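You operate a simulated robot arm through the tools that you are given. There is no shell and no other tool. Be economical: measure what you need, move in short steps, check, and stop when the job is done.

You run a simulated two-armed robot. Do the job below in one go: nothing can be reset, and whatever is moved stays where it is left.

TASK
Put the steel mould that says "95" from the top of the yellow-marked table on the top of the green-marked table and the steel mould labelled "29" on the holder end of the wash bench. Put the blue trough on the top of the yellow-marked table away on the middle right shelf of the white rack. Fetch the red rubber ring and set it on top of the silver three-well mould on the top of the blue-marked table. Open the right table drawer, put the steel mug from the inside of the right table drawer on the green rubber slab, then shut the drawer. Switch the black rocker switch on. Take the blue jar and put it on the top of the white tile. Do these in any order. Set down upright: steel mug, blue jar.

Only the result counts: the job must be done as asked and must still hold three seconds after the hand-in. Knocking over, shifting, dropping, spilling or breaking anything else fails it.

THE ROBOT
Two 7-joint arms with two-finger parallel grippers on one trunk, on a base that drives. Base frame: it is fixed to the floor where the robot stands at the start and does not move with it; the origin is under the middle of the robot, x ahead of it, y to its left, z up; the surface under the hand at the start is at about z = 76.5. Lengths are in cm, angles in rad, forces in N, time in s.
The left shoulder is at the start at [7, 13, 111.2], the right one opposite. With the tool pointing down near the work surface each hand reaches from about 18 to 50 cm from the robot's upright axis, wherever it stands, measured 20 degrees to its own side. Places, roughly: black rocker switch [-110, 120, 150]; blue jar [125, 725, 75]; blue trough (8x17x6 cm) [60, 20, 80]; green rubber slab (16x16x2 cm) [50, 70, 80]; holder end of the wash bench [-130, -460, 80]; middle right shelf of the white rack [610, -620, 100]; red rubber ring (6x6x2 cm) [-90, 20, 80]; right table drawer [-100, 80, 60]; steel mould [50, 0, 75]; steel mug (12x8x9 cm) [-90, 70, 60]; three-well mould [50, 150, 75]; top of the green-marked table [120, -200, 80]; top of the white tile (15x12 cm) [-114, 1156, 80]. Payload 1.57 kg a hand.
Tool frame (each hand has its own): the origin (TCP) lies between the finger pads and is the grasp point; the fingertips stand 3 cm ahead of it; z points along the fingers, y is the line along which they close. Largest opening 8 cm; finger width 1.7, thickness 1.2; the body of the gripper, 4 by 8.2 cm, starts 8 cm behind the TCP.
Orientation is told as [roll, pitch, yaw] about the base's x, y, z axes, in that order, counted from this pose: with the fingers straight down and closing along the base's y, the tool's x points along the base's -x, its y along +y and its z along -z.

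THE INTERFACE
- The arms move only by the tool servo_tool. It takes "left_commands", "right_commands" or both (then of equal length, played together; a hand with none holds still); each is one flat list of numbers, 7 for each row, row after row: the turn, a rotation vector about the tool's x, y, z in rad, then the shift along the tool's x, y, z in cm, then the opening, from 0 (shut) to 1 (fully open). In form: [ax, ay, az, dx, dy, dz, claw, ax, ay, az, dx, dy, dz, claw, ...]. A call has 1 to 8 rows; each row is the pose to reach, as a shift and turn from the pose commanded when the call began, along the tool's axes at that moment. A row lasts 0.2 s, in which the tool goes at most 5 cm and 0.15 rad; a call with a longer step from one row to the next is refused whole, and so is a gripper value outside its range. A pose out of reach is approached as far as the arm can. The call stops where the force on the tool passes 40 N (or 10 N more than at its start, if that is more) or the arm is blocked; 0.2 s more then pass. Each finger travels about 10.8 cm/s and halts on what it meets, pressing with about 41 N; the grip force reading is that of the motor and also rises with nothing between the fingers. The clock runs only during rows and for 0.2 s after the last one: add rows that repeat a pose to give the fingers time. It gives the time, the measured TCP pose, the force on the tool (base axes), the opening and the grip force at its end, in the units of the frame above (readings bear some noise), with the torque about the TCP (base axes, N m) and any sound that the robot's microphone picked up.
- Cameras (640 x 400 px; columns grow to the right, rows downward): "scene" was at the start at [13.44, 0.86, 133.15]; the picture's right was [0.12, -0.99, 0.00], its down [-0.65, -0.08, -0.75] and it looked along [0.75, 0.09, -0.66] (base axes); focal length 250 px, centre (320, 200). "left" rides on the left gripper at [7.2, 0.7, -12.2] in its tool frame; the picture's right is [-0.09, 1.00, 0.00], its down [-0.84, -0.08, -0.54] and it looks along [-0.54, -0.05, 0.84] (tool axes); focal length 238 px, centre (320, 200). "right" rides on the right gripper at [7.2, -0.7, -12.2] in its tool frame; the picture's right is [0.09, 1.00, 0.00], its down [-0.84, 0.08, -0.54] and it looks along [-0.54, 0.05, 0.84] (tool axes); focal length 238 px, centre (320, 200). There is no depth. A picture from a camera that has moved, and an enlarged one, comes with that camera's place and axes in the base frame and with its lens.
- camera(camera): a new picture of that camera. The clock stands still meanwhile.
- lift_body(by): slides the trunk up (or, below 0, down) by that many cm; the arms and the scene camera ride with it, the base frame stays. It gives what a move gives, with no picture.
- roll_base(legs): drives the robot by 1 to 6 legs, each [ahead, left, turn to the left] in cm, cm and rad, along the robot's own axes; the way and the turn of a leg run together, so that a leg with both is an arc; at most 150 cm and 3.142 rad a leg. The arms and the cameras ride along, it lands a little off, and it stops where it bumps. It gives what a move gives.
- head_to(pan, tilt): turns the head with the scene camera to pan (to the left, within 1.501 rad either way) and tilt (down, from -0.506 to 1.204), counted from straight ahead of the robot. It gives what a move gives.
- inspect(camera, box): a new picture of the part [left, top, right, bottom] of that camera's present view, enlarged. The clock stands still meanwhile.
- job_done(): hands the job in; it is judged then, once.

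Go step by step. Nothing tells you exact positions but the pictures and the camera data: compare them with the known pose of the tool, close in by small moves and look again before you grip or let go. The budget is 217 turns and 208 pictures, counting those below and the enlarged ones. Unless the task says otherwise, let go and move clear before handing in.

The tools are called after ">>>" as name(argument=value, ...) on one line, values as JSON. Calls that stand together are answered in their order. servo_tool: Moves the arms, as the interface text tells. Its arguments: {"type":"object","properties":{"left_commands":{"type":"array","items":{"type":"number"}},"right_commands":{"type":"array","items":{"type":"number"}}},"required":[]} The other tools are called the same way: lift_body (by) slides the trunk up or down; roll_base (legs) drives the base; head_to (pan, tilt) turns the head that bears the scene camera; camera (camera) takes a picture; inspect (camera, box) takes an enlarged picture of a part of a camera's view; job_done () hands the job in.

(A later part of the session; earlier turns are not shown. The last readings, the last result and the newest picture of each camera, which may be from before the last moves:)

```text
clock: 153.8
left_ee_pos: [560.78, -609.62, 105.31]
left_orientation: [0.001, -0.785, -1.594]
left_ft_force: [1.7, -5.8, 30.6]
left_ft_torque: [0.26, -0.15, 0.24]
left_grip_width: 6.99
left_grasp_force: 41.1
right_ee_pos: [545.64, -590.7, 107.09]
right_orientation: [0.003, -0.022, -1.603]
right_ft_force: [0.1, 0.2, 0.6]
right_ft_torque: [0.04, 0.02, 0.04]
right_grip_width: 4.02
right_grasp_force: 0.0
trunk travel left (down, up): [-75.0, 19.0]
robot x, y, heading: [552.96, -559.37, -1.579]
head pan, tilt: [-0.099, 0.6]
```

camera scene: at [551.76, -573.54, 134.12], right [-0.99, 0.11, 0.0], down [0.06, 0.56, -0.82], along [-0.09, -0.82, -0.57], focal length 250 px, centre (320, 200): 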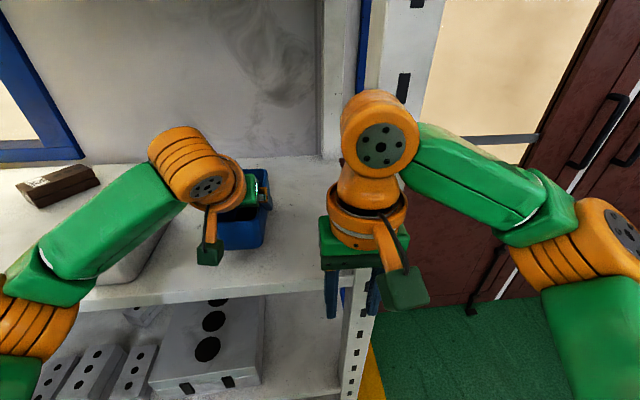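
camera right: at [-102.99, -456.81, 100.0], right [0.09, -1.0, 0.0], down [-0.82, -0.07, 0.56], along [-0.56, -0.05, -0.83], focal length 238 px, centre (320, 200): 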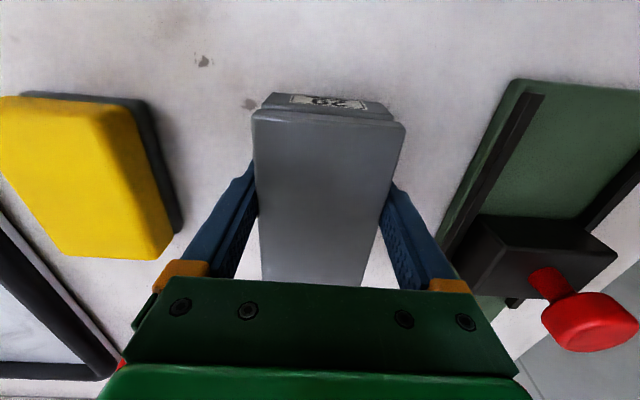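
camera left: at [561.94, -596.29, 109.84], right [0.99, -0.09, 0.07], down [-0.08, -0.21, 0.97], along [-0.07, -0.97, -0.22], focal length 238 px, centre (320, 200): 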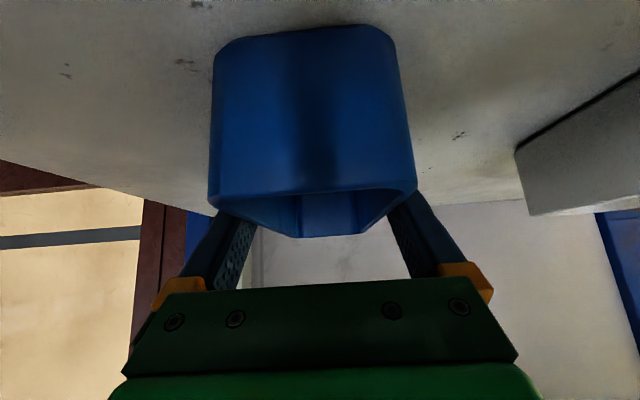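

Contact. I ease up slightly, open, lift the fingers out and withdraw.

>>> servo_tool(left_commands=[0, 0, 0, -0.2, 0, -0.2, 0, 0, 0, 0, -0.2, 0, -0.2, 0.95, 0, 0, 0, -0.2, 0, -0.2, 1, 0, 0, 0, -0.2, 0, -0.2, 1, 0, 0, 0, -2, 0, -2, 1, 0, 0, 0, -4.5, 0, -4.5, 1])

>>> camera(camera="left")

```text
clock: 155.2
left_ee_pos: [560.79, -609.95, 111.43]
left_orientation: [0.001, -0.779, -1.599]
left_ft_force: [0.6, -0.2, -0.3]
left_ft_torque: [0.03, -0.01, 0.02]
left_grip_width: 8.01
left_grasp_force: 0.0
right_ee_pos: [545.77, -590.97, 107.03]
right_orientation: [0.002, -0.018, -1.605]
right_ft_force: [-0.3, -0.2, -0.6]
right_ft_torque: [0.01, -0.02, 0.0]
right_grip_width: 3.99
right_grasp_force: 0.0
trunk travel left (down, up): [-75.0, 19.0]
robot x, y, heading: [552.58, -559.52, -1.581]
head pan, tilt: [-0.099, 0.6]
```

```text
144 pictures are left
camera left: at [561.83, -596.21, 115.06], right [0.99, -0.09, 0.07], down [-0.08, -0.21, 0.97], along [-0.07, -0.97, -0.22], focal length 238 px, centre (320, 200)
```

left: 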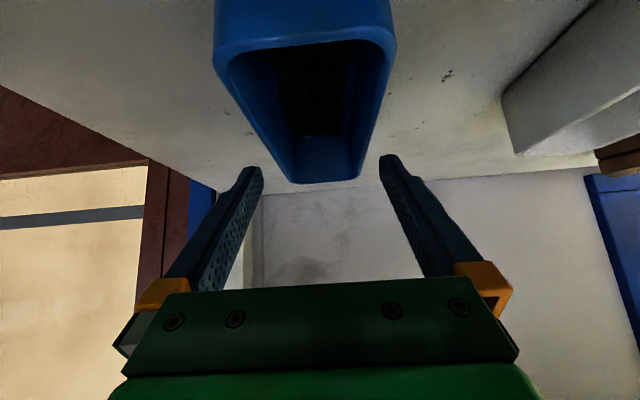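

The trough stands on the middle right shelf. I withdraw the arm, level the hand and drive back the way I came.

>>> servo_tool(left_commands=[0, 0, 0, -1, 0, -1.8, 1, 0, 0, 0, 2.2, 0, -5, 1, 0, 0, 0, 5.4, 0, -8.2, 1, 0, 0, 0, 8.6, 0, -11.4, 1, 0, 0, 0, 11.8, 0, -14.6, 1, 0, 0, 0, 14, 0, -17, 1])

>>> camera(camera="scene")

>>> roll_base(legs=[[-5, 0, 0.01], [0, -92, 0]])

```text
clock: 156.6
left_ee_pos: [561.33, -587.89, 113.76]
left_orientation: [0.005, -0.779, -1.598]
left_ft_force: [-1.1, 0.2, -0.1]
left_ft_torque: [0.01, 0.01, -0.01]
left_grip_width: 8.01
left_grasp_force: 0.1
right_ee_pos: [545.92, -590.9, 106.86]
right_orientation: [0.001, -0.018, -1.603]
right_ft_force: [0.1, 0.1, -0.5]
right_ft_torque: [-0.02, 0.01, 0.02]
right_grip_width: 4.01
right_grasp_force: 0.0
trunk travel left (down, up): [-75.0, 19.0]
robot x, y, heading: [552.86, -559.33, -1.579]
head pan, tilt: [-0.099, 0.6]
```

```text
143 pictures are left
camera scene: at [551.77, -573.23, 134.16], right [-0.99, 0.11, 0.0], down [0.06, 0.56, -0.83], along [-0.09, -0.82, -0.56], focal length 250 px, centre (320, 200)
```

scene: 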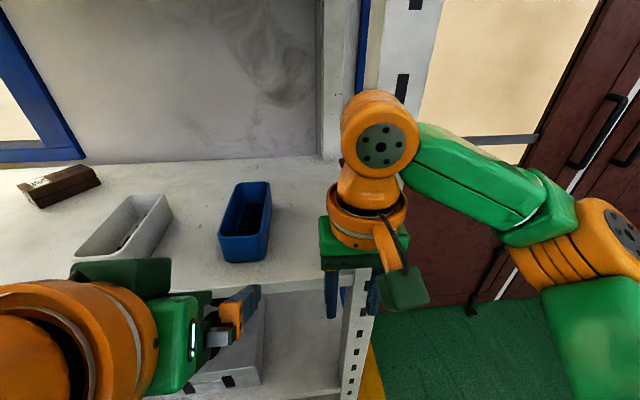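

```text
clock: 161.9
left_ee_pos: [470.24, -582.83, 113.68]
left_orientation: [0.0, -0.777, -1.587]
left_ft_force: [0.5, -1.0, 0.0]
left_ft_torque: [0.01, 0.0, 0.01]
left_grip_width: 8.01
left_grasp_force: 0.1
right_ee_pos: [454.75, -586.01, 106.85]
right_orientation: [0.003, -0.017, -1.595]
right_ft_force: [0.3, -0.2, -0.4]
right_ft_torque: [-0.01, 0.04, 0.03]
right_grip_width: 3.97
right_grasp_force: 0.0
trunk travel left (down, up): [-75.0, 19.0]
robot x, y, heading: [461.3, -554.3, -1.571]
head pan, tilt: [-0.099, 0.6]
```

Trough is well placed. I level the left hand and drive back west.

>>> servo_tool(left_commands=[0, 0.13, 0, 0, 0, 0, 1, 0, 0.26, 0, 0, 0, 0, 1, 0, 0.39, 0, 0, 0, 0, 1, 0, 0.52, 0, 0, 0, 0, 1, 0, 0.65, 0, 0, 0, 0, 1, 0, 0.778, 0, 0, 0, 0, 1])

>>> roll_base(legs=[[-107, 0, 0], [0, -150, 0], [0, -150, 0]])

```text
clock: 163.3
left_ee_pos: [470.05, -582.88, 113.77]
left_orientation: [0.0, 0.003, -1.586]
left_ft_force: [-1.2, 0.3, -0.3]
left_ft_torque: [0.01, 0.01, -0.01]
left_grip_width: 8.01
left_grasp_force: 0.0
right_ee_pos: [454.57, -585.91, 106.99]
right_orientation: [0.002, -0.018, -1.597]
right_ft_force: [-0.9, -0.9, -0.3]
right_ft_torque: [-0.02, 0.01, 0.03]
right_grip_width: 3.99
right_grasp_force: 0.0
trunk travel left (down, up): [-75.0, 19.0]
robot x, y, heading: [461.53, -553.97, -1.576]
head pan, tilt: [-0.099, 0.6]
```

```text
clock: 183.0
left_ee_pos: [167.1, -465.63, 113.73]
left_orientation: [-0.001, 0.0, -1.639]
left_ft_force: [-0.9, -0.1, -0.4]
left_ft_torque: [-0.01, 0.01, -0.03]
left_grip_width: 8.0
left_grasp_force: 0.0
right_ee_pos: [151.5, -467.92, 106.93]
right_orientation: [0.002, -0.017, -1.649]
right_ft_force: [-0.5, 0.7, -0.4]
right_ft_torque: [-0.02, -0.01, -0.01]
right_grip_width: 4.0
right_grasp_force: 0.2
trunk travel left (down, up): [-75.0, 19.0]
robot x, y, heading: [159.77, -436.76, -1.627]
head pan, tilt: [-0.099, 0.6]
```

I correct heading, continue west, then back up the aisle to the start area.

>>> roll_base(legs=[[15, 0, 0.055], [0, -150, 0], [0, -38, 0]])

>>> roll_base(legs=[[-150, 0, 0], [-150, 0, 0], [-130, 0, 0]])

```text
clock: 193.4
left_ee_pos: [-17.95, -481.57, 113.73]
left_orientation: [0.001, -0.001, -1.574]
left_ft_force: [-0.8, 0.7, 0.3]
left_ft_torque: [0.0, 0.03, -0.01]
left_grip_width: 8.02
left_grasp_force: 0.0
right_ee_pos: [-33.31, -484.75, 106.9]
right_orientation: [0.0, -0.018, -1.584]
right_ft_force: [0.3, 0.7, -0.2]
right_ft_torque: [0.02, -0.03, 0.03]
right_grip_width: 4.01
right_grasp_force: 0.0
trunk travel left (down, up): [-75.0, 19.0]
robot x, y, heading: [-26.7, -453.44, -1.561]
head pan, tilt: [-0.099, 0.6]
```

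```text
clock: 214.2
left_ee_pos: [-20.06, -45.91, 113.8]
left_orientation: [0.002, 0.003, -1.592]
left_ft_force: [-0.8, -0.3, -0.2]
left_ft_torque: [-0.02, 0.0, -0.01]
left_grip_width: 8.03
left_grasp_force: 0.1
right_ee_pos: [-35.45, -48.88, 106.93]
right_orientation: [0.001, -0.017, -1.6]
right_ft_force: [-0.3, 0.4, -0.7]
right_ft_torque: [-0.02, 0.02, -0.01]
right_grip_width: 3.99
right_grasp_force: 0.0
trunk travel left (down, up): [-75.0, 19.0]
robot x, y, heading: [-28.74, -17.45, -1.574]
head pan, tilt: [-0.099, 0.6]
```

Now I turn to face the right table (behind the start place) and look.

>>> roll_base(legs=[[-60, 0, 0], [0, 0, -1.568]])

>>> head_to(pan=0.0, tilt=0.5)

>>> camera(camera="scene")

```text
clock: 221.5
left_ee_pos: [-57.3, 35.05, 113.75]
left_orientation: [0.001, 0.002, 3.103]
left_ft_force: [-0.2, 0.2, 0.6]
left_ft_torque: [0.01, -0.01, 0.0]
left_grip_width: 7.99
left_grasp_force: 0.1
right_ee_pos: [-60.12, 50.42, 106.92]
right_orientation: [0.002, -0.017, 3.095]
right_ft_force: [0.2, -0.3, -0.1]
right_ft_torque: [0.01, -0.04, 0.0]
right_grip_width: 4.01
right_grasp_force: 0.0
trunk travel left (down, up): [-75.0, 19.0]
robot x, y, heading: [-28.49, 43.72, 3.114]
head pan, tilt: [-0.099, 0.6]
```

```text
clock: 222.2
left_ee_pos: [-57.19, 34.98, 113.78]
left_orientation: [0.001, 0.0, 3.102]
left_ft_force: [0.3, 0.8, -0.6]
left_ft_torque: [0.0, 0.01, -0.02]
left_grip_width: 7.99
left_grasp_force: 0.0
right_ee_pos: [-59.95, 50.49, 106.88]
right_orientation: [0.002, -0.016, 3.094]
right_ft_force: [-0.6, -0.3, -0.6]
right_ft_torque: [-0.03, 0.02, -0.01]
right_grip_width: 4.01
right_grasp_force: 0.0
trunk travel left (down, up): [-75.0, 19.0]
robot x, y, heading: [-28.46, 43.51, 3.113]
head pan, tilt: [0.0, 0.499]
```

```text
142 pictures are left
camera scene: at [-42.59, 43.35, 135.05], right [0.03, 1.0, 0.0], down [0.48, -0.01, -0.88], along [-0.88, 0.02, -0.48], focal length 250 px, centre (320, 200)
```

scene: 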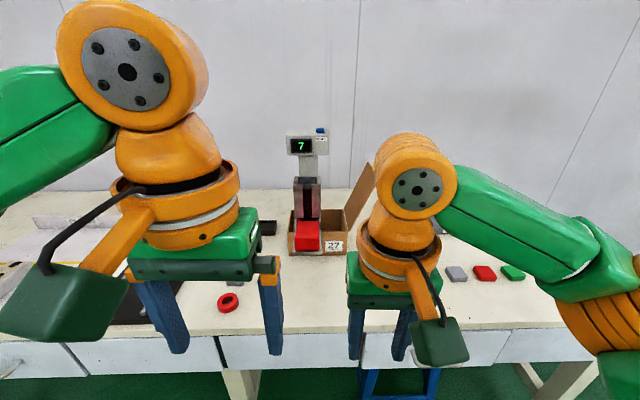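

The red ring lies at about (-90,19). I move up to the table for the left hand to take it.

>>> roll_base(legs=[[21, 12, 0.028]])

>>> camera(camera="left")

>>> camera(camera="scene")

```text
clock: 224.0
left_ee_pos: [-78.11, 22.48, 113.87]
left_orientation: [0.001, 0.001, 3.128]
left_ft_force: [-0.5, -0.3, -0.2]
left_ft_torque: [-0.02, 0.0, 0.01]
left_grip_width: 8.02
left_grasp_force: 0.1
right_ee_pos: [-81.27, 37.94, 106.89]
right_orientation: [0.002, -0.02, 3.119]
right_ft_force: [-0.3, 0.5, 0.2]
right_ft_torque: [0.0, 0.0, 0.0]
right_grip_width: 4.0
right_grasp_force: 0.0
trunk travel left (down, up): [-75.0, 19.0]
robot x, y, heading: [-49.77, 31.18, -3.14]
head pan, tilt: [0.0, 0.499]
```

```text
141 pictures are left
camera left: at [-70.91, 21.71, 126.08], right [-0.11, -0.99, 0.0], down [-0.84, 0.09, 0.54], along [-0.54, 0.06, -0.84], focal length 238 px, centre (320, 200)
```

left: 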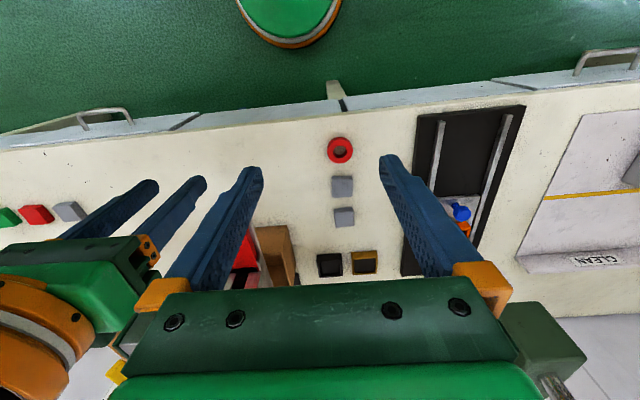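

```text
140 pictures are left
camera scene: at [-63.61, 31.11, 135.07], right [0.0, 1.0, 0.0], down [0.48, 0.0, -0.88], along [-0.88, 0.0, -0.48], focal length 250 px, centre (320, 200)
```

scene: 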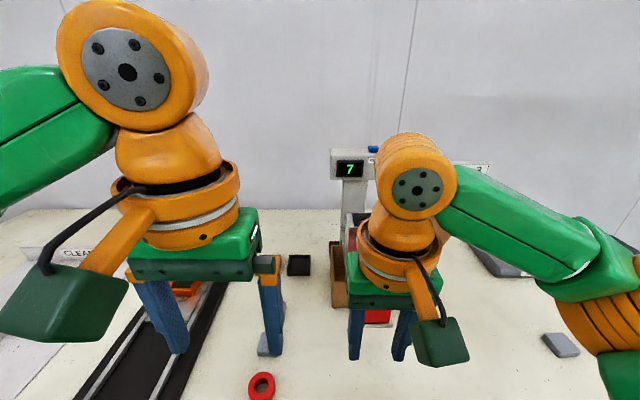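

Ring centre at (-89.8,19.5). I hover the left hand above it.

>>> servo_tool(left_commands=[0, 0, 0, -3, 0.8, 3.5, 1, 0, 0, 0, -6, 1.6, 7, 1, 0, 0, 0, -9, 2.4, 10.5, 1, 0, 0, 0, -11.7, 3, 14, 1, 0, 0, 0, -11.7, 3, 18.5, 1, 0, 0, 0, -11.7, 3, 23, 1])

>>> camera(camera="left")

```text
clock: 225.4
left_ee_pos: [-89.99, 19.39, 90.38]
left_orientation: [0.002, 0.0, 3.128]
left_ft_force: [-0.1, 0.0, -0.3]
left_ft_torque: [0.0, 0.02, 0.01]
left_grip_width: 8.0
left_grasp_force: 0.1
right_ee_pos: [-81.58, 37.68, 106.88]
right_orientation: [0.002, -0.018, 3.119]
right_ft_force: [-0.4, -0.1, -0.7]
right_ft_torque: [0.01, 0.0, -0.02]
right_grip_width: 4.01
right_grasp_force: 0.1
trunk travel left (down, up): [-75.0, 19.0]
robot x, y, heading: [-49.76, 30.91, -3.137]
head pan, tilt: [0.0, 0.499]
```

```text
139 pictures are left
camera left: at [-82.8, 18.7, 102.72], right [-0.11, -0.99, 0.0], down [-0.84, 0.09, 0.54], along [-0.54, 0.06, -0.84], focal length 238 px, centre (320, 200)
```

left: 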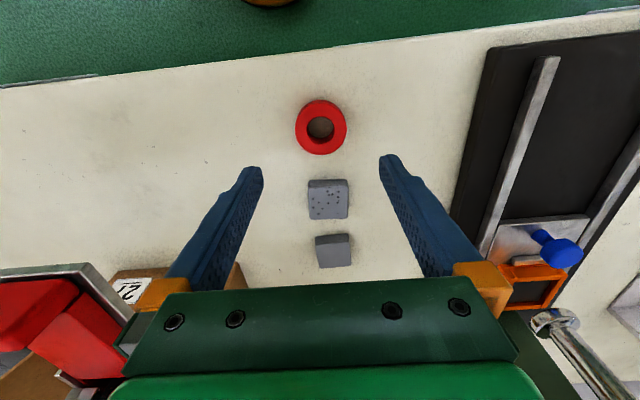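

Centred. I go down and grip the ring.

>>> servo_tool(left_commands=[0, 0, 0, 0, 0, 4.5, 1, 0, 0, 0, 0.1, 0, 8.5, 1, 0, 0, 0, 0.1, 0, 10, 1, 0, 0, 0, 0.1, 0, 10.4, 1, 0, 0, 0, 0.1, 0, 10.4, 0, 0, 0, 0, 0.1, 0, 10.4, 0])

>>> camera(camera="left")

```text
clock: 226.8
left_ee_pos: [-89.96, 19.56, 80.3]
left_orientation: [-0.001, 0.002, 3.129]
left_ft_force: [0.8, -0.6, -0.5]
left_ft_torque: [0.0, -0.02, -0.01]
left_grip_width: 5.16
left_grasp_force: 40.3
right_ee_pos: [-81.47, 37.79, 106.99]
right_orientation: [0.002, -0.015, 3.119]
right_ft_force: [0.7, 0.4, -0.2]
right_ft_torque: [0.01, 0.01, -0.05]
right_grip_width: 3.97
right_grasp_force: 0.1
trunk travel left (down, up): [-75.0, 19.0]
robot x, y, heading: [-49.65, 31.17, -3.139]
head pan, tilt: [0.0, 0.499]
```

```text
138 pictures are left
camera left: at [-82.78, 18.84, 92.56], right [-0.11, -0.99, 0.0], down [-0.84, 0.09, 0.54], along [-0.54, 0.06, -0.84], focal length 238 px, centre (320, 200)
```

left: 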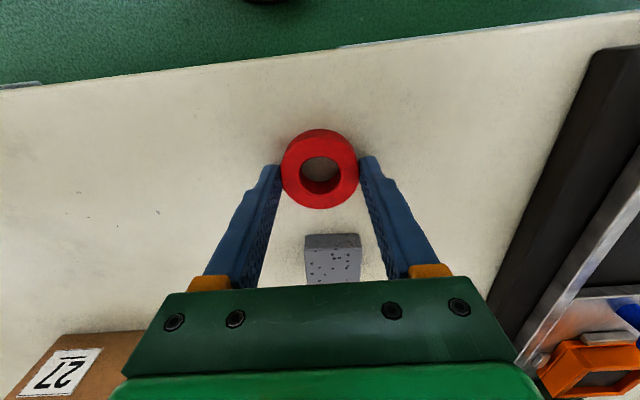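

Ring gripped. I lift it, pull back and look at the drawers and the switch.

>>> servo_tool(left_commands=[0, 0, 0, 0, 0, -3, 0, 0, 0, 0, 0, 0, -7.5, 0, 0, 0, 0, 0, 0, -12, 0, 0, 0, 0, 0, 0, -16.5, 0, 0, 0, 0, 3, 0, -20, 0, 0, 0, 0, 6, 0, -23, 0, 0, 0, 0, 9, 0, -26, 0])

>>> roll_base(legs=[[-15, 0, 0], [0, -45, 0]])

>>> head_to(pan=-0.25, tilt=0.75)

>>> camera(camera="scene")

>>> head_to(pan=-0.5, tilt=-0.1)

>>> camera(camera="scene")

```text
clock: 228.4
left_ee_pos: [-80.65, 19.43, 106.52]
left_orientation: [0.002, 0.0, 3.13]
left_ft_force: [1.0, -0.3, -0.2]
left_ft_torque: [0.01, 0.05, 0.02]
left_grip_width: 5.2
left_grasp_force: 41.2
right_ee_pos: [-81.28, 37.79, 106.91]
right_orientation: [0.001, -0.019, 3.12]
right_ft_force: [0.5, -0.2, 0.7]
right_ft_torque: [-0.01, 0.03, 0.0]
right_grip_width: 4.01
right_grasp_force: 0.1
trunk travel left (down, up): [-75.0, 19.0]
robot x, y, heading: [-49.62, 30.87, -3.14]
head pan, tilt: [0.0, 0.499]
```

```text
clock: 232.1
left_ee_pos: [-65.9, 65.28, 106.48]
left_orientation: [0.001, 0.003, 3.134]
left_ft_force: [-0.2, -0.2, -0.7]
left_ft_torque: [-0.01, 0.02, -0.02]
left_grip_width: 5.18
left_grasp_force: 41.0
right_ee_pos: [-66.65, 83.74, 106.9]
right_orientation: [-0.001, -0.017, 3.124]
right_ft_force: [0.1, -0.1, -0.2]
right_ft_torque: [0.02, -0.03, -0.03]
right_grip_width: 3.97
right_grasp_force: 0.1
trunk travel left (down, up): [-75.0, 19.0]
robot x, y, heading: [-35.12, 77.0, -3.136]
head pan, tilt: [0.0, 0.499]
```

```text
clock: 232.9
left_ee_pos: [-65.92, 65.53, 106.4]
left_orientation: [0.003, 0.0, 3.133]
left_ft_force: [-0.3, 0.6, -0.4]
left_ft_torque: [0.0, 0.02, -0.01]
left_grip_width: 5.19
left_grasp_force: 40.8
right_ee_pos: [-66.58, 83.86, 106.94]
right_orientation: [0.002, -0.018, 3.123]
right_ft_force: [-0.2, 0.4, -0.3]
right_ft_torque: [0.02, 0.02, 0.01]
right_grip_width: 3.98
right_grasp_force: 0.1
trunk travel left (down, up): [-75.0, 19.0]
robot x, y, heading: [-34.89, 77.62, -3.133]
head pan, tilt: [-0.25, 0.75]
```

```text
137 pictures are left
camera scene: at [-47.96, 79.17, 132.86], right [0.24, 0.97, 0.0], down [0.66, -0.16, -0.73], along [-0.71, 0.18, -0.68], focal length 250 px, centre (320, 200)
```

scene: 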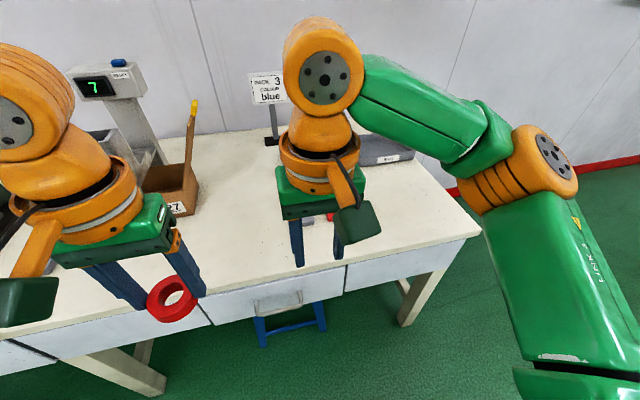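

```text
clock: 234.0
left_ee_pos: [-65.86, 65.5, 106.48]
left_orientation: [0.002, 0.001, 3.134]
left_ft_force: [-0.7, -0.1, -0.2]
left_ft_torque: [0.01, 0.01, -0.03]
left_grip_width: 5.18
left_grasp_force: 40.8
right_ee_pos: [-66.58, 83.96, 106.97]
right_orientation: [0.003, -0.019, 3.127]
right_ft_force: [0.2, 0.1, 0.2]
right_ft_torque: [0.0, 0.02, 0.02]
right_grip_width: 3.98
right_grasp_force: 0.1
trunk travel left (down, up): [-75.0, 19.0]
robot x, y, heading: [-35.02, 77.37, -3.14]
head pan, tilt: [-0.499, -0.099]
```

```text
136 pictures are left
camera scene: at [-47.59, 81.27, 140.54], right [0.47, 0.88, 0.0], down [-0.09, 0.05, -1.0], along [-0.88, 0.47, 0.1], focal length 250 px, centre (320, 200)
```

scene: 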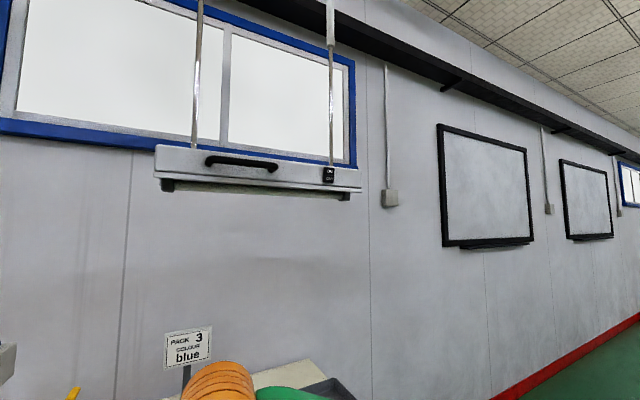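

The rocker switch is on the hanging lamp. I look closely at it and at the drawer.

>>> inspect(camera="scene", box=[300, 155, 360, 200])

>>> head_to(pan=-0.1, tilt=1.0)

>>> camera(camera="scene")

>>> camera(camera="right")

```text
8.89 times, centred on (330, 178) of scene
camera zoom: at [-47.59, 81.27, 140.54], right [0.47, 0.88, 0.0], down [-0.09, 0.05, -1.0], along [-0.88, 0.47, 0.1], focal length 2224 px, centre (231, 400)
```

zoom: 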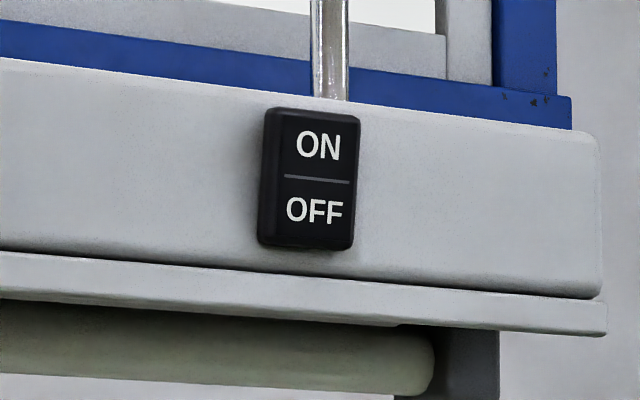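

```text
clock: 235.4
left_ee_pos: [-65.93, 65.5, 106.32]
left_orientation: [0.0, 0.002, 3.133]
left_ft_force: [0.6, 0.2, 0.5]
left_ft_torque: [-0.03, -0.02, 0.02]
left_grip_width: 5.2
left_grasp_force: 41.0
right_ee_pos: [-66.67, 83.78, 106.9]
right_orientation: [0.003, -0.016, 3.123]
right_ft_force: [0.4, -0.4, 0.6]
right_ft_torque: [-0.01, 0.04, -0.03]
right_grip_width: 4.0
right_grasp_force: 0.1
trunk travel left (down, up): [-75.0, 19.0]
robot x, y, heading: [-34.95, 77.25, -3.138]
head pan, tilt: [-0.099, 1.0]
```

```text
134 pictures are left
camera scene: at [-46.86, 77.81, 130.95], right [0.09, 1.0, 0.0], down [0.84, -0.08, -0.54], along [-0.54, 0.05, -0.84], focal length 250 px, centre (320, 200)
```

scene: 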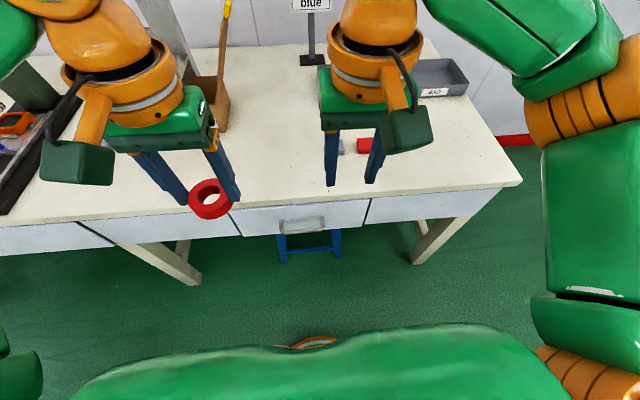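

```text
133 pictures are left
camera right: at [-59.32, 84.33, 118.95], right [0.07, -1.0, 0.0], down [-0.83, -0.06, 0.56], along [-0.56, -0.04, -0.83], focal length 238 px, centre (320, 200)
```

right: 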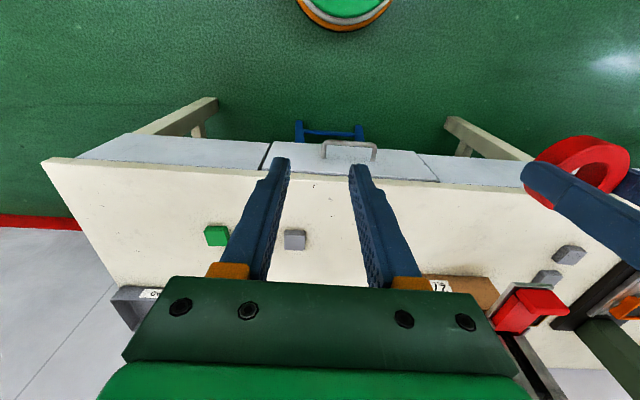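

ON is the upper half. I'll press it with the right fingertips held horizontally. I move right, raise the trunk and take a second sight for depth.

>>> roll_base(legs=[[0, -26, 0]])

>>> lift_body(by=18)

>>> head_to(pan=-0.1, tilt=0.1)

>>> camera(camera="scene")

```text
clock: 237.2
left_ee_pos: [-66.05, 91.47, 106.25]
left_orientation: [0.0, 0.0, 3.131]
left_ft_force: [0.4, 0.4, -0.6]
left_ft_torque: [0.06, -0.02, 0.01]
left_grip_width: 5.17
left_grasp_force: 40.3
right_ee_pos: [-66.8, 109.98, 106.98]
right_orientation: [0.001, -0.017, 3.12]
right_ft_force: [0.7, -0.5, 0.1]
right_ft_torque: [-0.01, -0.02, 0.01]
right_grip_width: 4.0
right_grasp_force: 0.2
trunk travel left (down, up): [-75.0, 19.0]
robot x, y, heading: [-35.0, 103.19, -3.14]
head pan, tilt: [-0.099, 1.0]
```

```text
clock: 239.2
left_ee_pos: [-66.12, 91.69, 124.34]
left_orientation: [0.003, 0.001, 3.131]
left_ft_force: [0.3, -0.1, -1.2]
left_ft_torque: [0.02, 0.01, -0.06]
left_grip_width: 5.19
left_grasp_force: 41.4
right_ee_pos: [-66.77, 110.02, 124.89]
right_orientation: [0.0, -0.017, 3.121]
right_ft_force: [0.3, 0.2, 0.3]
right_ft_torque: [0.02, -0.03, 0.01]
right_grip_width: 3.99
right_grasp_force: 0.1
trunk travel left (down, up): [-93.0, 1.0]
robot x, y, heading: [-34.95, 103.48, -3.138]
head pan, tilt: [-0.099, 1.0]
```

```text
clock: 240.4
left_ee_pos: [-66.01, 91.72, 124.3]
left_orientation: [0.001, 0.0, 3.13]
left_ft_force: [-0.5, -0.3, -0.1]
left_ft_torque: [-0.01, 0.01, 0.0]
left_grip_width: 5.21
left_grasp_force: 40.9
right_ee_pos: [-66.76, 109.98, 124.94]
right_orientation: [0.003, -0.018, 3.12]
right_ft_force: [-0.4, -0.5, -0.6]
right_ft_torque: [0.0, -0.01, 0.01]
right_grip_width: 4.0
right_grasp_force: 0.0
trunk travel left (down, up): [-93.0, 1.0]
robot x, y, heading: [-35.18, 103.76, -3.141]
head pan, tilt: [-0.099, 0.099]
```

```text
132 pictures are left
camera scene: at [-49.19, 104.2, 156.75], right [0.1, 1.0, 0.0], down [0.1, -0.01, -0.99], along [-0.99, 0.1, -0.1], focal length 250 px, centre (320, 200)
```

scene: 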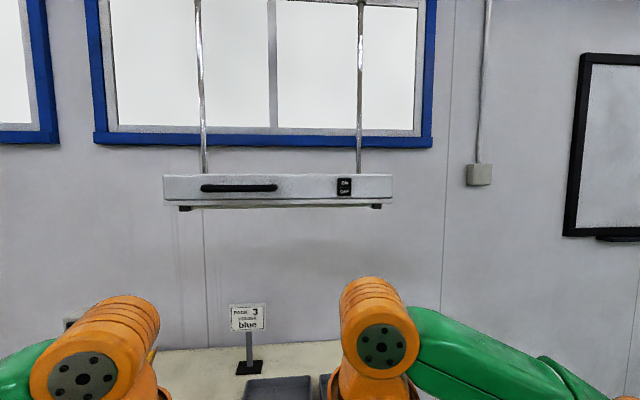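

Triangulated: the switch centre is at (-106.7,115.7,154.1), ON half at z≈155.4. I drive 12 ahead and swing the right hand horizontal with fingers closed.

>>> roll_base(legs=[[12, 0, 0]])

>>> servo_tool(right_commands=[0, -0.15, 0, -1.5, 0, -3.5, 0, 0, -0.3, 0, -3, 0, -7, 0, 0, -0.45, 0, -4.5, 0, -10.5, 0, 0, -0.6, 0, -6, -1, -14, 0, 0, -0.75, 0, -7.5, -2, -17.5, 0, 0, -0.9, 0, -9, -3, -21, 0, 0, -1.05, 0, -10.5, -4, -24.5, 0, 0, -1.2, 0, -12, -5, -28, 0])

```text
clock: 241.7
left_ee_pos: [-77.23, 91.63, 124.55]
left_orientation: [0.001, -0.005, 3.131]
left_ft_force: [0.5, -0.4, -0.7]
left_ft_torque: [0.03, 0.04, -0.01]
left_grip_width: 5.19
left_grasp_force: 40.8
right_ee_pos: [-77.95, 109.88, 125.03]
right_orientation: [0.001, -0.023, 3.123]
right_ft_force: [0.5, 0.4, 0.7]
right_ft_torque: [0.01, 0.04, -0.01]
right_grip_width: 3.98
right_grasp_force: 0.0
trunk travel left (down, up): [-93.0, 1.0]
robot x, y, heading: [-46.57, 103.06, -3.141]
head pan, tilt: [-0.099, 0.099]
```

```text
clock: 243.5
left_ee_pos: [-77.8, 91.74, 124.32]
left_orientation: [0.002, 0.001, 3.132]
left_ft_force: [-0.4, -0.8, -0.1]
left_ft_torque: [0.03, -0.04, -0.01]
left_grip_width: 5.2
left_grasp_force: 41.3
right_ee_pos: [-90.23, 115.29, 153.2]
right_orientation: [0.006, -1.22, 3.117]
right_ft_force: [0.3, 0.8, -0.9]
right_ft_torque: [-0.01, 0.01, 0.02]
right_grip_width: 0.03
right_grasp_force: 21.5
trunk travel left (down, up): [-93.0, 1.0]
robot x, y, heading: [-47.25, 103.4, -3.139]
head pan, tilt: [-0.099, 0.099]
```

I finish the turn to horizontal and look.

>>> servo_tool(right_commands=[0, -0.15, 0, 0, 0, 0, 0, 0, -0.3, 0, 0, 0, 0, 0, 0, -0.35, 0, 0, 0, 0, 0])

>>> camera(camera="scene")

>>> camera(camera="right")

```text
clock: 244.3
left_ee_pos: [-77.69, 91.6, 124.41]
left_orientation: [0.002, 0.0, 3.131]
left_ft_force: [-0.2, 0.0, -1.1]
left_ft_torque: [0.0, 0.03, -0.02]
left_grip_width: 5.16
left_grasp_force: 41.0
right_ee_pos: [-90.12, 115.38, 153.11]
right_orientation: [1.113, -1.569, 2.006]
right_ft_force: [0.3, 0.0, 0.6]
right_ft_torque: [0.02, -0.02, -0.01]
right_grip_width: 0.0
right_grasp_force: 21.9
trunk travel left (down, up): [-93.0, 1.0]
robot x, y, heading: [-46.93, 103.35, -3.139]
head pan, tilt: [-0.099, 0.099]
```

```text
131 pictures are left
camera scene: at [-61.0, 104.16, 156.76], right [0.1, 1.0, 0.0], down [0.1, -0.01, -0.99], along [-0.99, 0.1, -0.1], focal length 250 px, centre (320, 200)
```

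scene: 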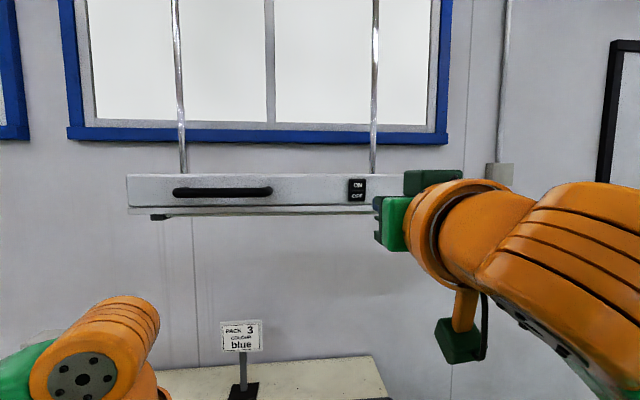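

```text
130 pictures are left
camera right: at [-77.89, 115.64, 145.9], right [-0.02, -1.0, -0.09], down [0.54, -0.09, 0.84], along [-0.84, -0.03, 0.54], focal length 238 px, centre (320, 200)
```

right: 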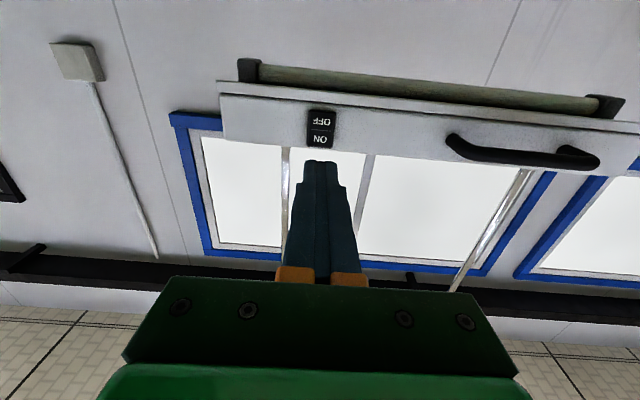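

ON half is at (y 115.4, z 155.5). I rise 2.4, advance 10.5, then creep forward.

>>> servo_tool(right_commands=[0, 0, 0, -1.2, 0, 2, 0, 0, 0, 0, -2.4, 0, 5, 0, 0, 0, 0, -2.4, 0, 8, 0, 0, 0, 0, -2.4, 0, 10.5, 0])

>>> camera(camera="right")

>>> camera(camera="scene")

```text
clock: 245.3
left_ee_pos: [-77.83, 91.57, 124.34]
left_orientation: [0.001, 0.004, 3.13]
left_ft_force: [-1.2, 0.3, -0.5]
left_ft_torque: [0.03, -0.04, -0.01]
left_grip_width: 5.19
left_grasp_force: 41.0
right_ee_pos: [-100.56, 115.43, 155.47]
right_orientation: [0.198, -1.567, 2.925]
right_ft_force: [-0.2, -0.4, 0.2]
right_ft_torque: [-0.01, 0.0, 0.0]
right_grip_width: 0.0
right_grasp_force: 21.2
trunk travel left (down, up): [-93.0, 1.0]
robot x, y, heading: [-46.49, 103.46, -3.136]
head pan, tilt: [-0.099, 0.099]
```

```text
129 pictures are left
camera right: at [-88.44, 115.88, 148.42], right [-0.02, -1.0, -0.09], down [0.54, -0.09, 0.84], along [-0.84, -0.03, 0.54], focal length 238 px, centre (320, 200)
```

right: 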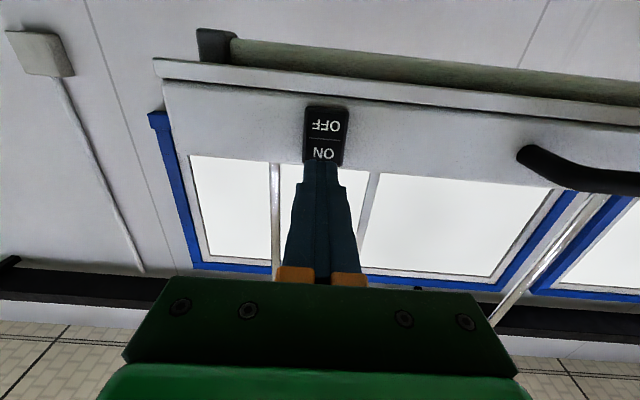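

```text
128 pictures are left
camera scene: at [-61.08, 104.13, 156.75], right [0.1, 1.0, 0.0], down [0.1, -0.01, -0.99], along [-0.99, 0.1, -0.1], focal length 250 px, centre (320, 200)
```

scene: 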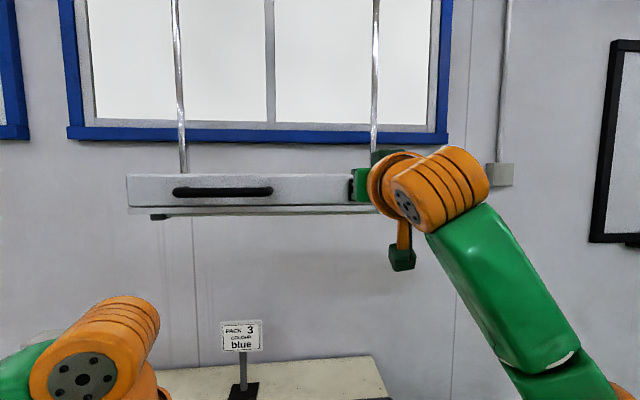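

I creep forward in small steps until it clicks or I feel contact.

>>> servo_tool(right_commands=[0, 0, 0, -0.2, 0, 1, 0, 0, 0, 0, -0.3, 0, 1.6, 0, 0, 0, 0, -0.3, 0, 2.0, 0, 0, 0, 0, -0.3, 0, 2.4, 0, 0, 0, 0, -0.3, 0, 2.8, 0])

>>> camera(camera="right")

```text
clock: 246.5
left_ee_pos: [-77.41, 91.77, 124.52]
left_orientation: [0.001, -0.003, 3.132]
left_ft_force: [0.4, 1.0, -0.7]
left_ft_torque: [0.02, 0.0, 0.03]
left_grip_width: 5.17
left_grasp_force: 41.0
right_ee_pos: [-102.42, 115.52, 156.06]
right_orientation: [2.19, -1.569, 0.93]
right_ft_force: [8.2, -0.1, -2.5]
right_ft_torque: [0.01, -0.13, 0.04]
right_grip_width: 0.03
right_grasp_force: 21.6
trunk travel left (down, up): [-93.0, 1.0]
robot x, y, heading: [-46.72, 103.65, -3.138]
head pan, tilt: [-0.099, 0.099]
heard: click
```

```text
127 pictures are left
camera right: at [-90.35, 115.97, 148.81], right [-0.02, -1.0, -0.09], down [0.54, -0.09, 0.84], along [-0.84, -0.03, 0.54], focal length 238 px, centre (320, 200)
```

right: 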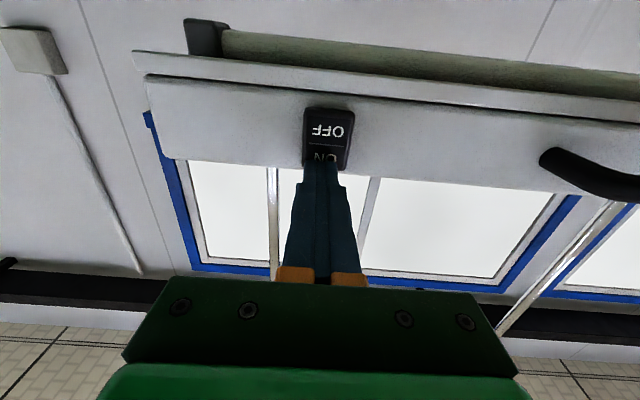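

A click. I draw back and check the rocker.

>>> servo_tool(right_commands=[0, 0, 0, 0, 0, -3, 0, 0, 0, 0, 0, 0, -7, 0, 0, 0, 0, 0, 0, -11, 0])

>>> inspect(camera="right", box=[200, 60, 440, 210])

>>> camera(camera="scene")

```text
clock: 247.3
left_ee_pos: [-77.51, 91.67, 124.35]
left_orientation: [0.002, -0.001, 3.129]
left_ft_force: [0.2, -0.4, 0.7]
left_ft_torque: [-0.01, 0.02, -0.04]
left_grip_width: 5.19
left_grasp_force: 41.0
right_ee_pos: [-91.79, 115.37, 155.95]
right_orientation: [1.159, -1.57, 1.959]
right_ft_force: [0.9, -0.2, -0.4]
right_ft_torque: [0.02, -0.02, 0.0]
right_grip_width: 0.0
right_grasp_force: 21.3
trunk travel left (down, up): [-93.0, 1.0]
robot x, y, heading: [-46.93, 103.49, -3.139]
head pan, tilt: [-0.099, 0.099]
```

```text
2.67 times, centred on (320, 135) of right
camera zoom: at [-79.71, 115.79, 148.83], right [-0.02, -1.0, -0.09], down [0.54, -0.09, 0.84], along [-0.84, -0.03, 0.54], focal length 636 px, centre (320, 373)
```

zoom: 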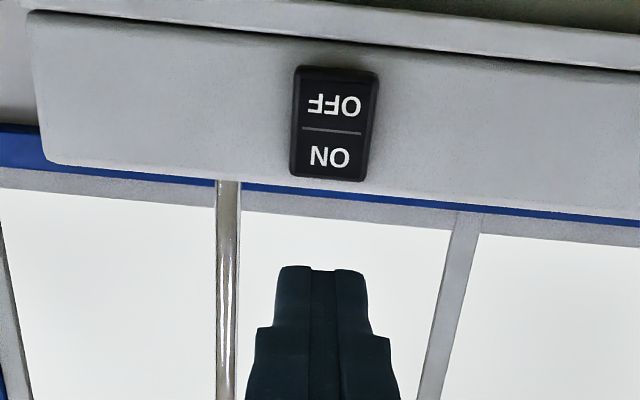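

```text
125 pictures are left
camera scene: at [-60.66, 104.16, 156.79], right [0.1, 1.0, 0.0], down [0.1, -0.01, -1.0], along [-0.99, 0.1, -0.1], focal length 250 px, centre (320, 200)
```

scene: 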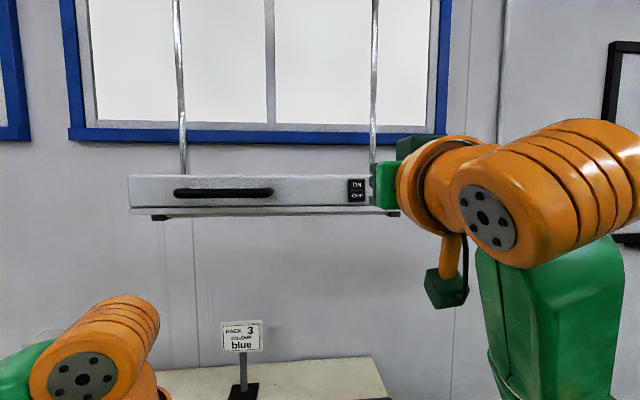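

>>> inspect(camera="scene", box=[330, 165, 390, 225])

```text
6.67 times, centred on (360, 195) of scene
camera zoom: at [-60.66, 104.16, 156.79], right [0.1, 1.0, 0.0], down [0.1, -0.01, -1.0], along [-0.99, 0.1, -0.1], focal length 1668 px, centre (53, 233)
```

zoom: 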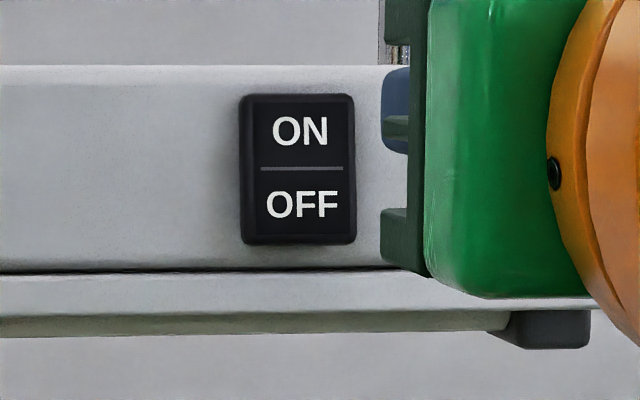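

I take the switch as thrown (click). Next the drawer: I back off, shift left, and lower the trunk.

>>> roll_base(legs=[[-28, 0, 0], [0, 40, 0]])

>>> lift_body(by=-50)

>>> head_to(pan=-0.1, tilt=0.5)

>>> camera(camera="scene")

```text
clock: 251.3
left_ee_pos: [-49.42, 51.33, 124.42]
left_orientation: [0.005, 0.0, 3.136]
left_ft_force: [-0.1, 1.2, 0.0]
left_ft_torque: [-0.01, 0.0, 0.01]
left_grip_width: 5.17
left_grasp_force: 40.9
right_ee_pos: [-64.0, 74.99, 155.89]
right_orientation: [0.907, -1.566, 2.219]
right_ft_force: [0.0, 0.1, 0.6]
right_ft_torque: [-0.01, 0.02, 0.05]
right_grip_width: 0.0
right_grasp_force: 21.3
trunk travel left (down, up): [-93.0, 1.0]
robot x, y, heading: [-18.31, 62.75, -3.133]
head pan, tilt: [-0.099, 0.099]
```

```text
refused: -50 is not a number from -40 to 40
```

```text
clock: 252.2
left_ee_pos: [-49.44, 51.09, 124.31]
left_orientation: [0.001, 0.001, 3.135]
left_ft_force: [-1.0, 0.2, 0.5]
left_ft_torque: [-0.02, 0.05, -0.02]
left_grip_width: 5.18
left_grasp_force: 40.7
right_ee_pos: [-63.89, 74.67, 155.98]
right_orientation: [0.462, -1.568, 2.663]
right_ft_force: [0.3, -0.4, -0.8]
right_ft_torque: [-0.02, -0.01, 0.02]
right_grip_width: 0.02
right_grasp_force: 20.4
trunk travel left (down, up): [-93.0, 1.0]
robot x, y, heading: [-18.94, 62.85, -3.131]
head pan, tilt: [-0.099, 0.499]
```

```text
123 pictures are left
camera scene: at [-32.57, 63.64, 153.06], right [0.09, 1.0, 0.0], down [0.48, -0.04, -0.88], along [-0.87, 0.08, -0.48], focal length 250 px, centre (320, 200)
```

scene: 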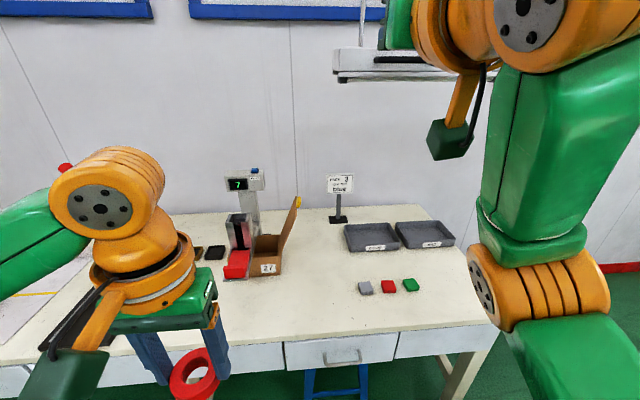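

>>> lift_body(by=-40)

>>> servo_tool(right_commands=[0, 0, 0.14, 4, 0, 0, 0, 0, 0, 0.28, 8, 0, 0, 0, 0, 0, 0.42, 12, 0, 0, 0, 0, 0, 0.56, 16, 0, 0, 0, 0, 0, 0.7, 20, 0, 0, 0, 0, 0, 0.84, 24, 0, 0, 0, 0, 0, 0.98, 28, 0, 0, 0, 0, 0, 1.12, 32, 0, 0, 0])

>>> camera(camera="scene")

>>> camera(camera="right")

```text
clock: 256.1
left_ee_pos: [-49.56, 51.08, 84.42]
left_orientation: [0.001, 0.0, 3.137]
left_ft_force: [-0.8, 0.2, 0.1]
left_ft_torque: [-0.02, 0.02, -0.01]
left_grip_width: 5.16
left_grasp_force: 41.1
right_ee_pos: [-63.95, 74.74, 115.94]
right_orientation: [0.52, -1.568, 2.606]
right_ft_force: [0.2, 0.7, 0.2]
right_ft_torque: [0.02, -0.04, 0.01]
right_grip_width: 0.0
right_grasp_force: 21.5
trunk travel left (down, up): [-53.0, 41.0]
robot x, y, heading: [-18.4, 62.85, -3.132]
head pan, tilt: [-0.099, 0.499]
```

```text
clock: 257.8
left_ee_pos: [-49.5, 51.09, 84.36]
left_orientation: [0.003, 0.001, 3.137]
left_ft_force: [0.4, 0.4, -0.5]
left_ft_torque: [-0.01, -0.02, 0.02]
left_grip_width: 5.18
left_grasp_force: 41.1
right_ee_pos: [-63.59, 75.96, 95.51]
right_orientation: [1.903, -0.549, 1.356]
right_ft_force: [-0.5, 0.1, 0.1]
right_ft_torque: [0.01, 0.03, -0.01]
right_grip_width: 0.03
right_grasp_force: 21.7
trunk travel left (down, up): [-53.0, 41.0]
robot x, y, heading: [-18.48, 63.27, -3.131]
head pan, tilt: [-0.099, 0.499]
stopped in row 8 (right hand): the arm was blocked; the commanded pose is now the measured one
```

```text
122 pictures are left
camera scene: at [-32.58, 63.68, 113.05], right [0.09, 1.0, 0.0], down [0.48, -0.04, -0.88], along [-0.87, 0.08, -0.48], focal length 250 px, centre (320, 200)
```

scene: 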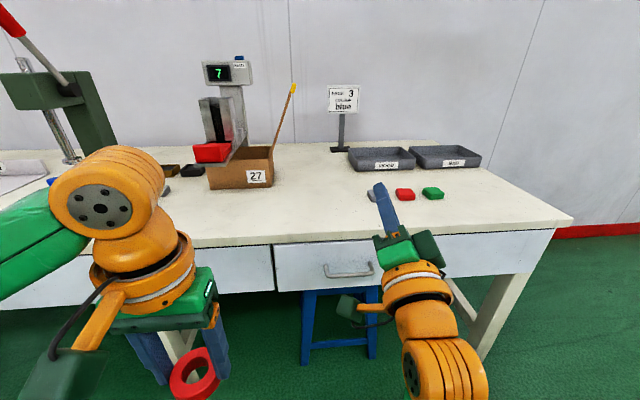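

```text
121 pictures are left
camera right: at [-53.45, 69.92, 87.83], right [0.2, -0.63, 0.76], down [0.69, 0.64, 0.35], along [-0.7, 0.45, 0.55], focal length 238 px, centre (320, 200)
```

right: 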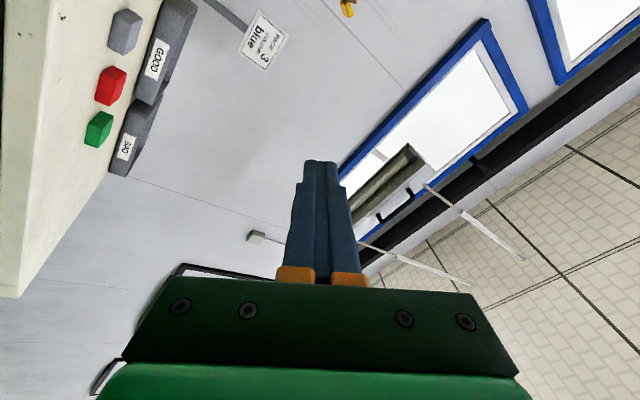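

The arm ran into a limit. I look closer at the handle to choose a simpler approach.

>>> inspect(camera="scene", box=[270, 225, 410, 310])

```text
4.57 times, centred on (340, 268) of scene
camera zoom: at [-32.58, 63.68, 113.05], right [0.09, 1.0, 0.0], down [0.48, -0.04, -0.88], along [-0.87, 0.08, -0.48], focal length 1144 px, centre (229, -109)
```

zoom: 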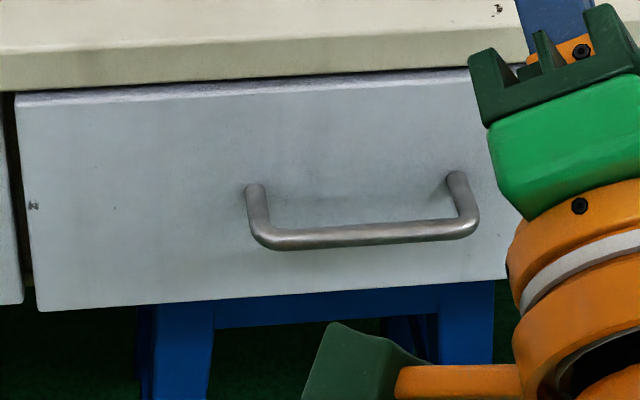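

The handle is a U bar, protruding about 4 cm at z≈67. I'll hook it with closed fingers pointing down. I first swing the right hand back to nearly tool-down.

>>> servo_tool(right_commands=[0.0573, 0.1114, -0.0623, -0.65, 1, 0.35, 0, 0.1146, 0.2228, -0.1246, -1.3, 2, 0.7, 0, 0.1719, 0.3342, -0.1869, -1.95, 3, 1.05, 0, 0.2292, 0.4456, -0.2492, -2.6, 4, 1.4, 0, 0.2865, 0.557, -0.3115, -2.6, 4, 1.4, 0, 0.3438, 0.6684, -0.3738, -2.6, 4, 1.4, 0, 0.4011, 0.7798, -0.4361, -2.6, 4, 1.4, 0, 0.4584, 0.8912, -0.4984, -2.6, 4, 1.4, 0])

```text
clock: 259.6
left_ee_pos: [-49.3, 51.13, 84.38]
left_orientation: [0.001, 0.001, 3.138]
left_ft_force: [-0.4, -0.1, -0.2]
left_ft_torque: [0.0, 0.05, 0.05]
left_grip_width: 5.19
left_grasp_force: 41.2
right_ee_pos: [-67.23, 77.14, 102.35]
right_orientation: [0.551, -0.741, 2.647]
right_ft_force: [-0.5, -0.2, 0.1]
right_ft_torque: [-0.03, -0.02, 0.0]
right_grip_width: 0.0
right_grasp_force: 20.6
right hand out of reach, approached as far as the arm can: row 4, 5, 6, 7, 8
trunk travel left (down, up): [-53.0, 41.0]
robot x, y, heading: [-18.44, 63.05, -3.135]
head pan, tilt: [-0.099, 0.499]
```

>>> servo_tool(right_commands=[0.0572, 0.1066, -0.0598, 0, 0, 0, 0, 0.1144, 0.2132, -0.1196, 0, 0, 0, 0, 0.1716, 0.3198, -0.1794, 0, 0, 0, 0, 0.2288, 0.4264, -0.2392, 0, 0, 0, 0, 0.286, 0.533, -0.299, 0, 0, 0, 0])

>>> camera(camera="right")

>>> camera(camera="scene")

```text
clock: 260.8
left_ee_pos: [-49.53, 51.11, 84.43]
left_orientation: [0.0, 0.0, 3.137]
left_ft_force: [0.4, 0.6, -0.5]
left_ft_torque: [0.0, -0.01, -0.02]
left_grip_width: 5.18
left_grasp_force: 40.8
right_ee_pos: [-63.05, 78.91, 97.95]
right_orientation: [0.016, -0.319, 3.126]
right_ft_force: [0.6, -0.3, -0.8]
right_ft_torque: [0.02, 0.0, -0.03]
right_grip_width: 0.0
right_grasp_force: 21.8
right hand out of reach, approached as far as the arm can: row 3, 4, 5
trunk travel left (down, up): [-53.0, 41.0]
robot x, y, heading: [-18.8, 63.16, -3.134]
head pan, tilt: [-0.099, 0.499]
```

```text
119 pictures are left
camera right: at [-52.49, 79.59, 107.27], right [0.08, -1.0, -0.01], down [-0.63, -0.06, 0.78], along [-0.78, -0.05, -0.63], focal length 238 px, centre (320, 200)
```

right: 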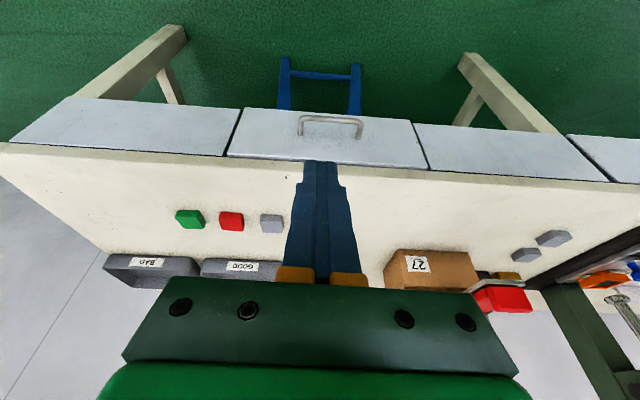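

```text
118 pictures are left
camera scene: at [-32.62, 63.65, 113.04], right [0.09, 1.0, 0.0], down [0.48, -0.04, -0.88], along [-0.87, 0.08, -0.48], focal length 250 px, centre (320, 200)
```

scene: 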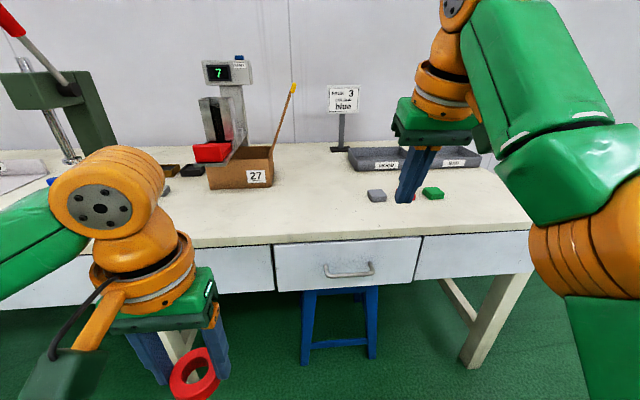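

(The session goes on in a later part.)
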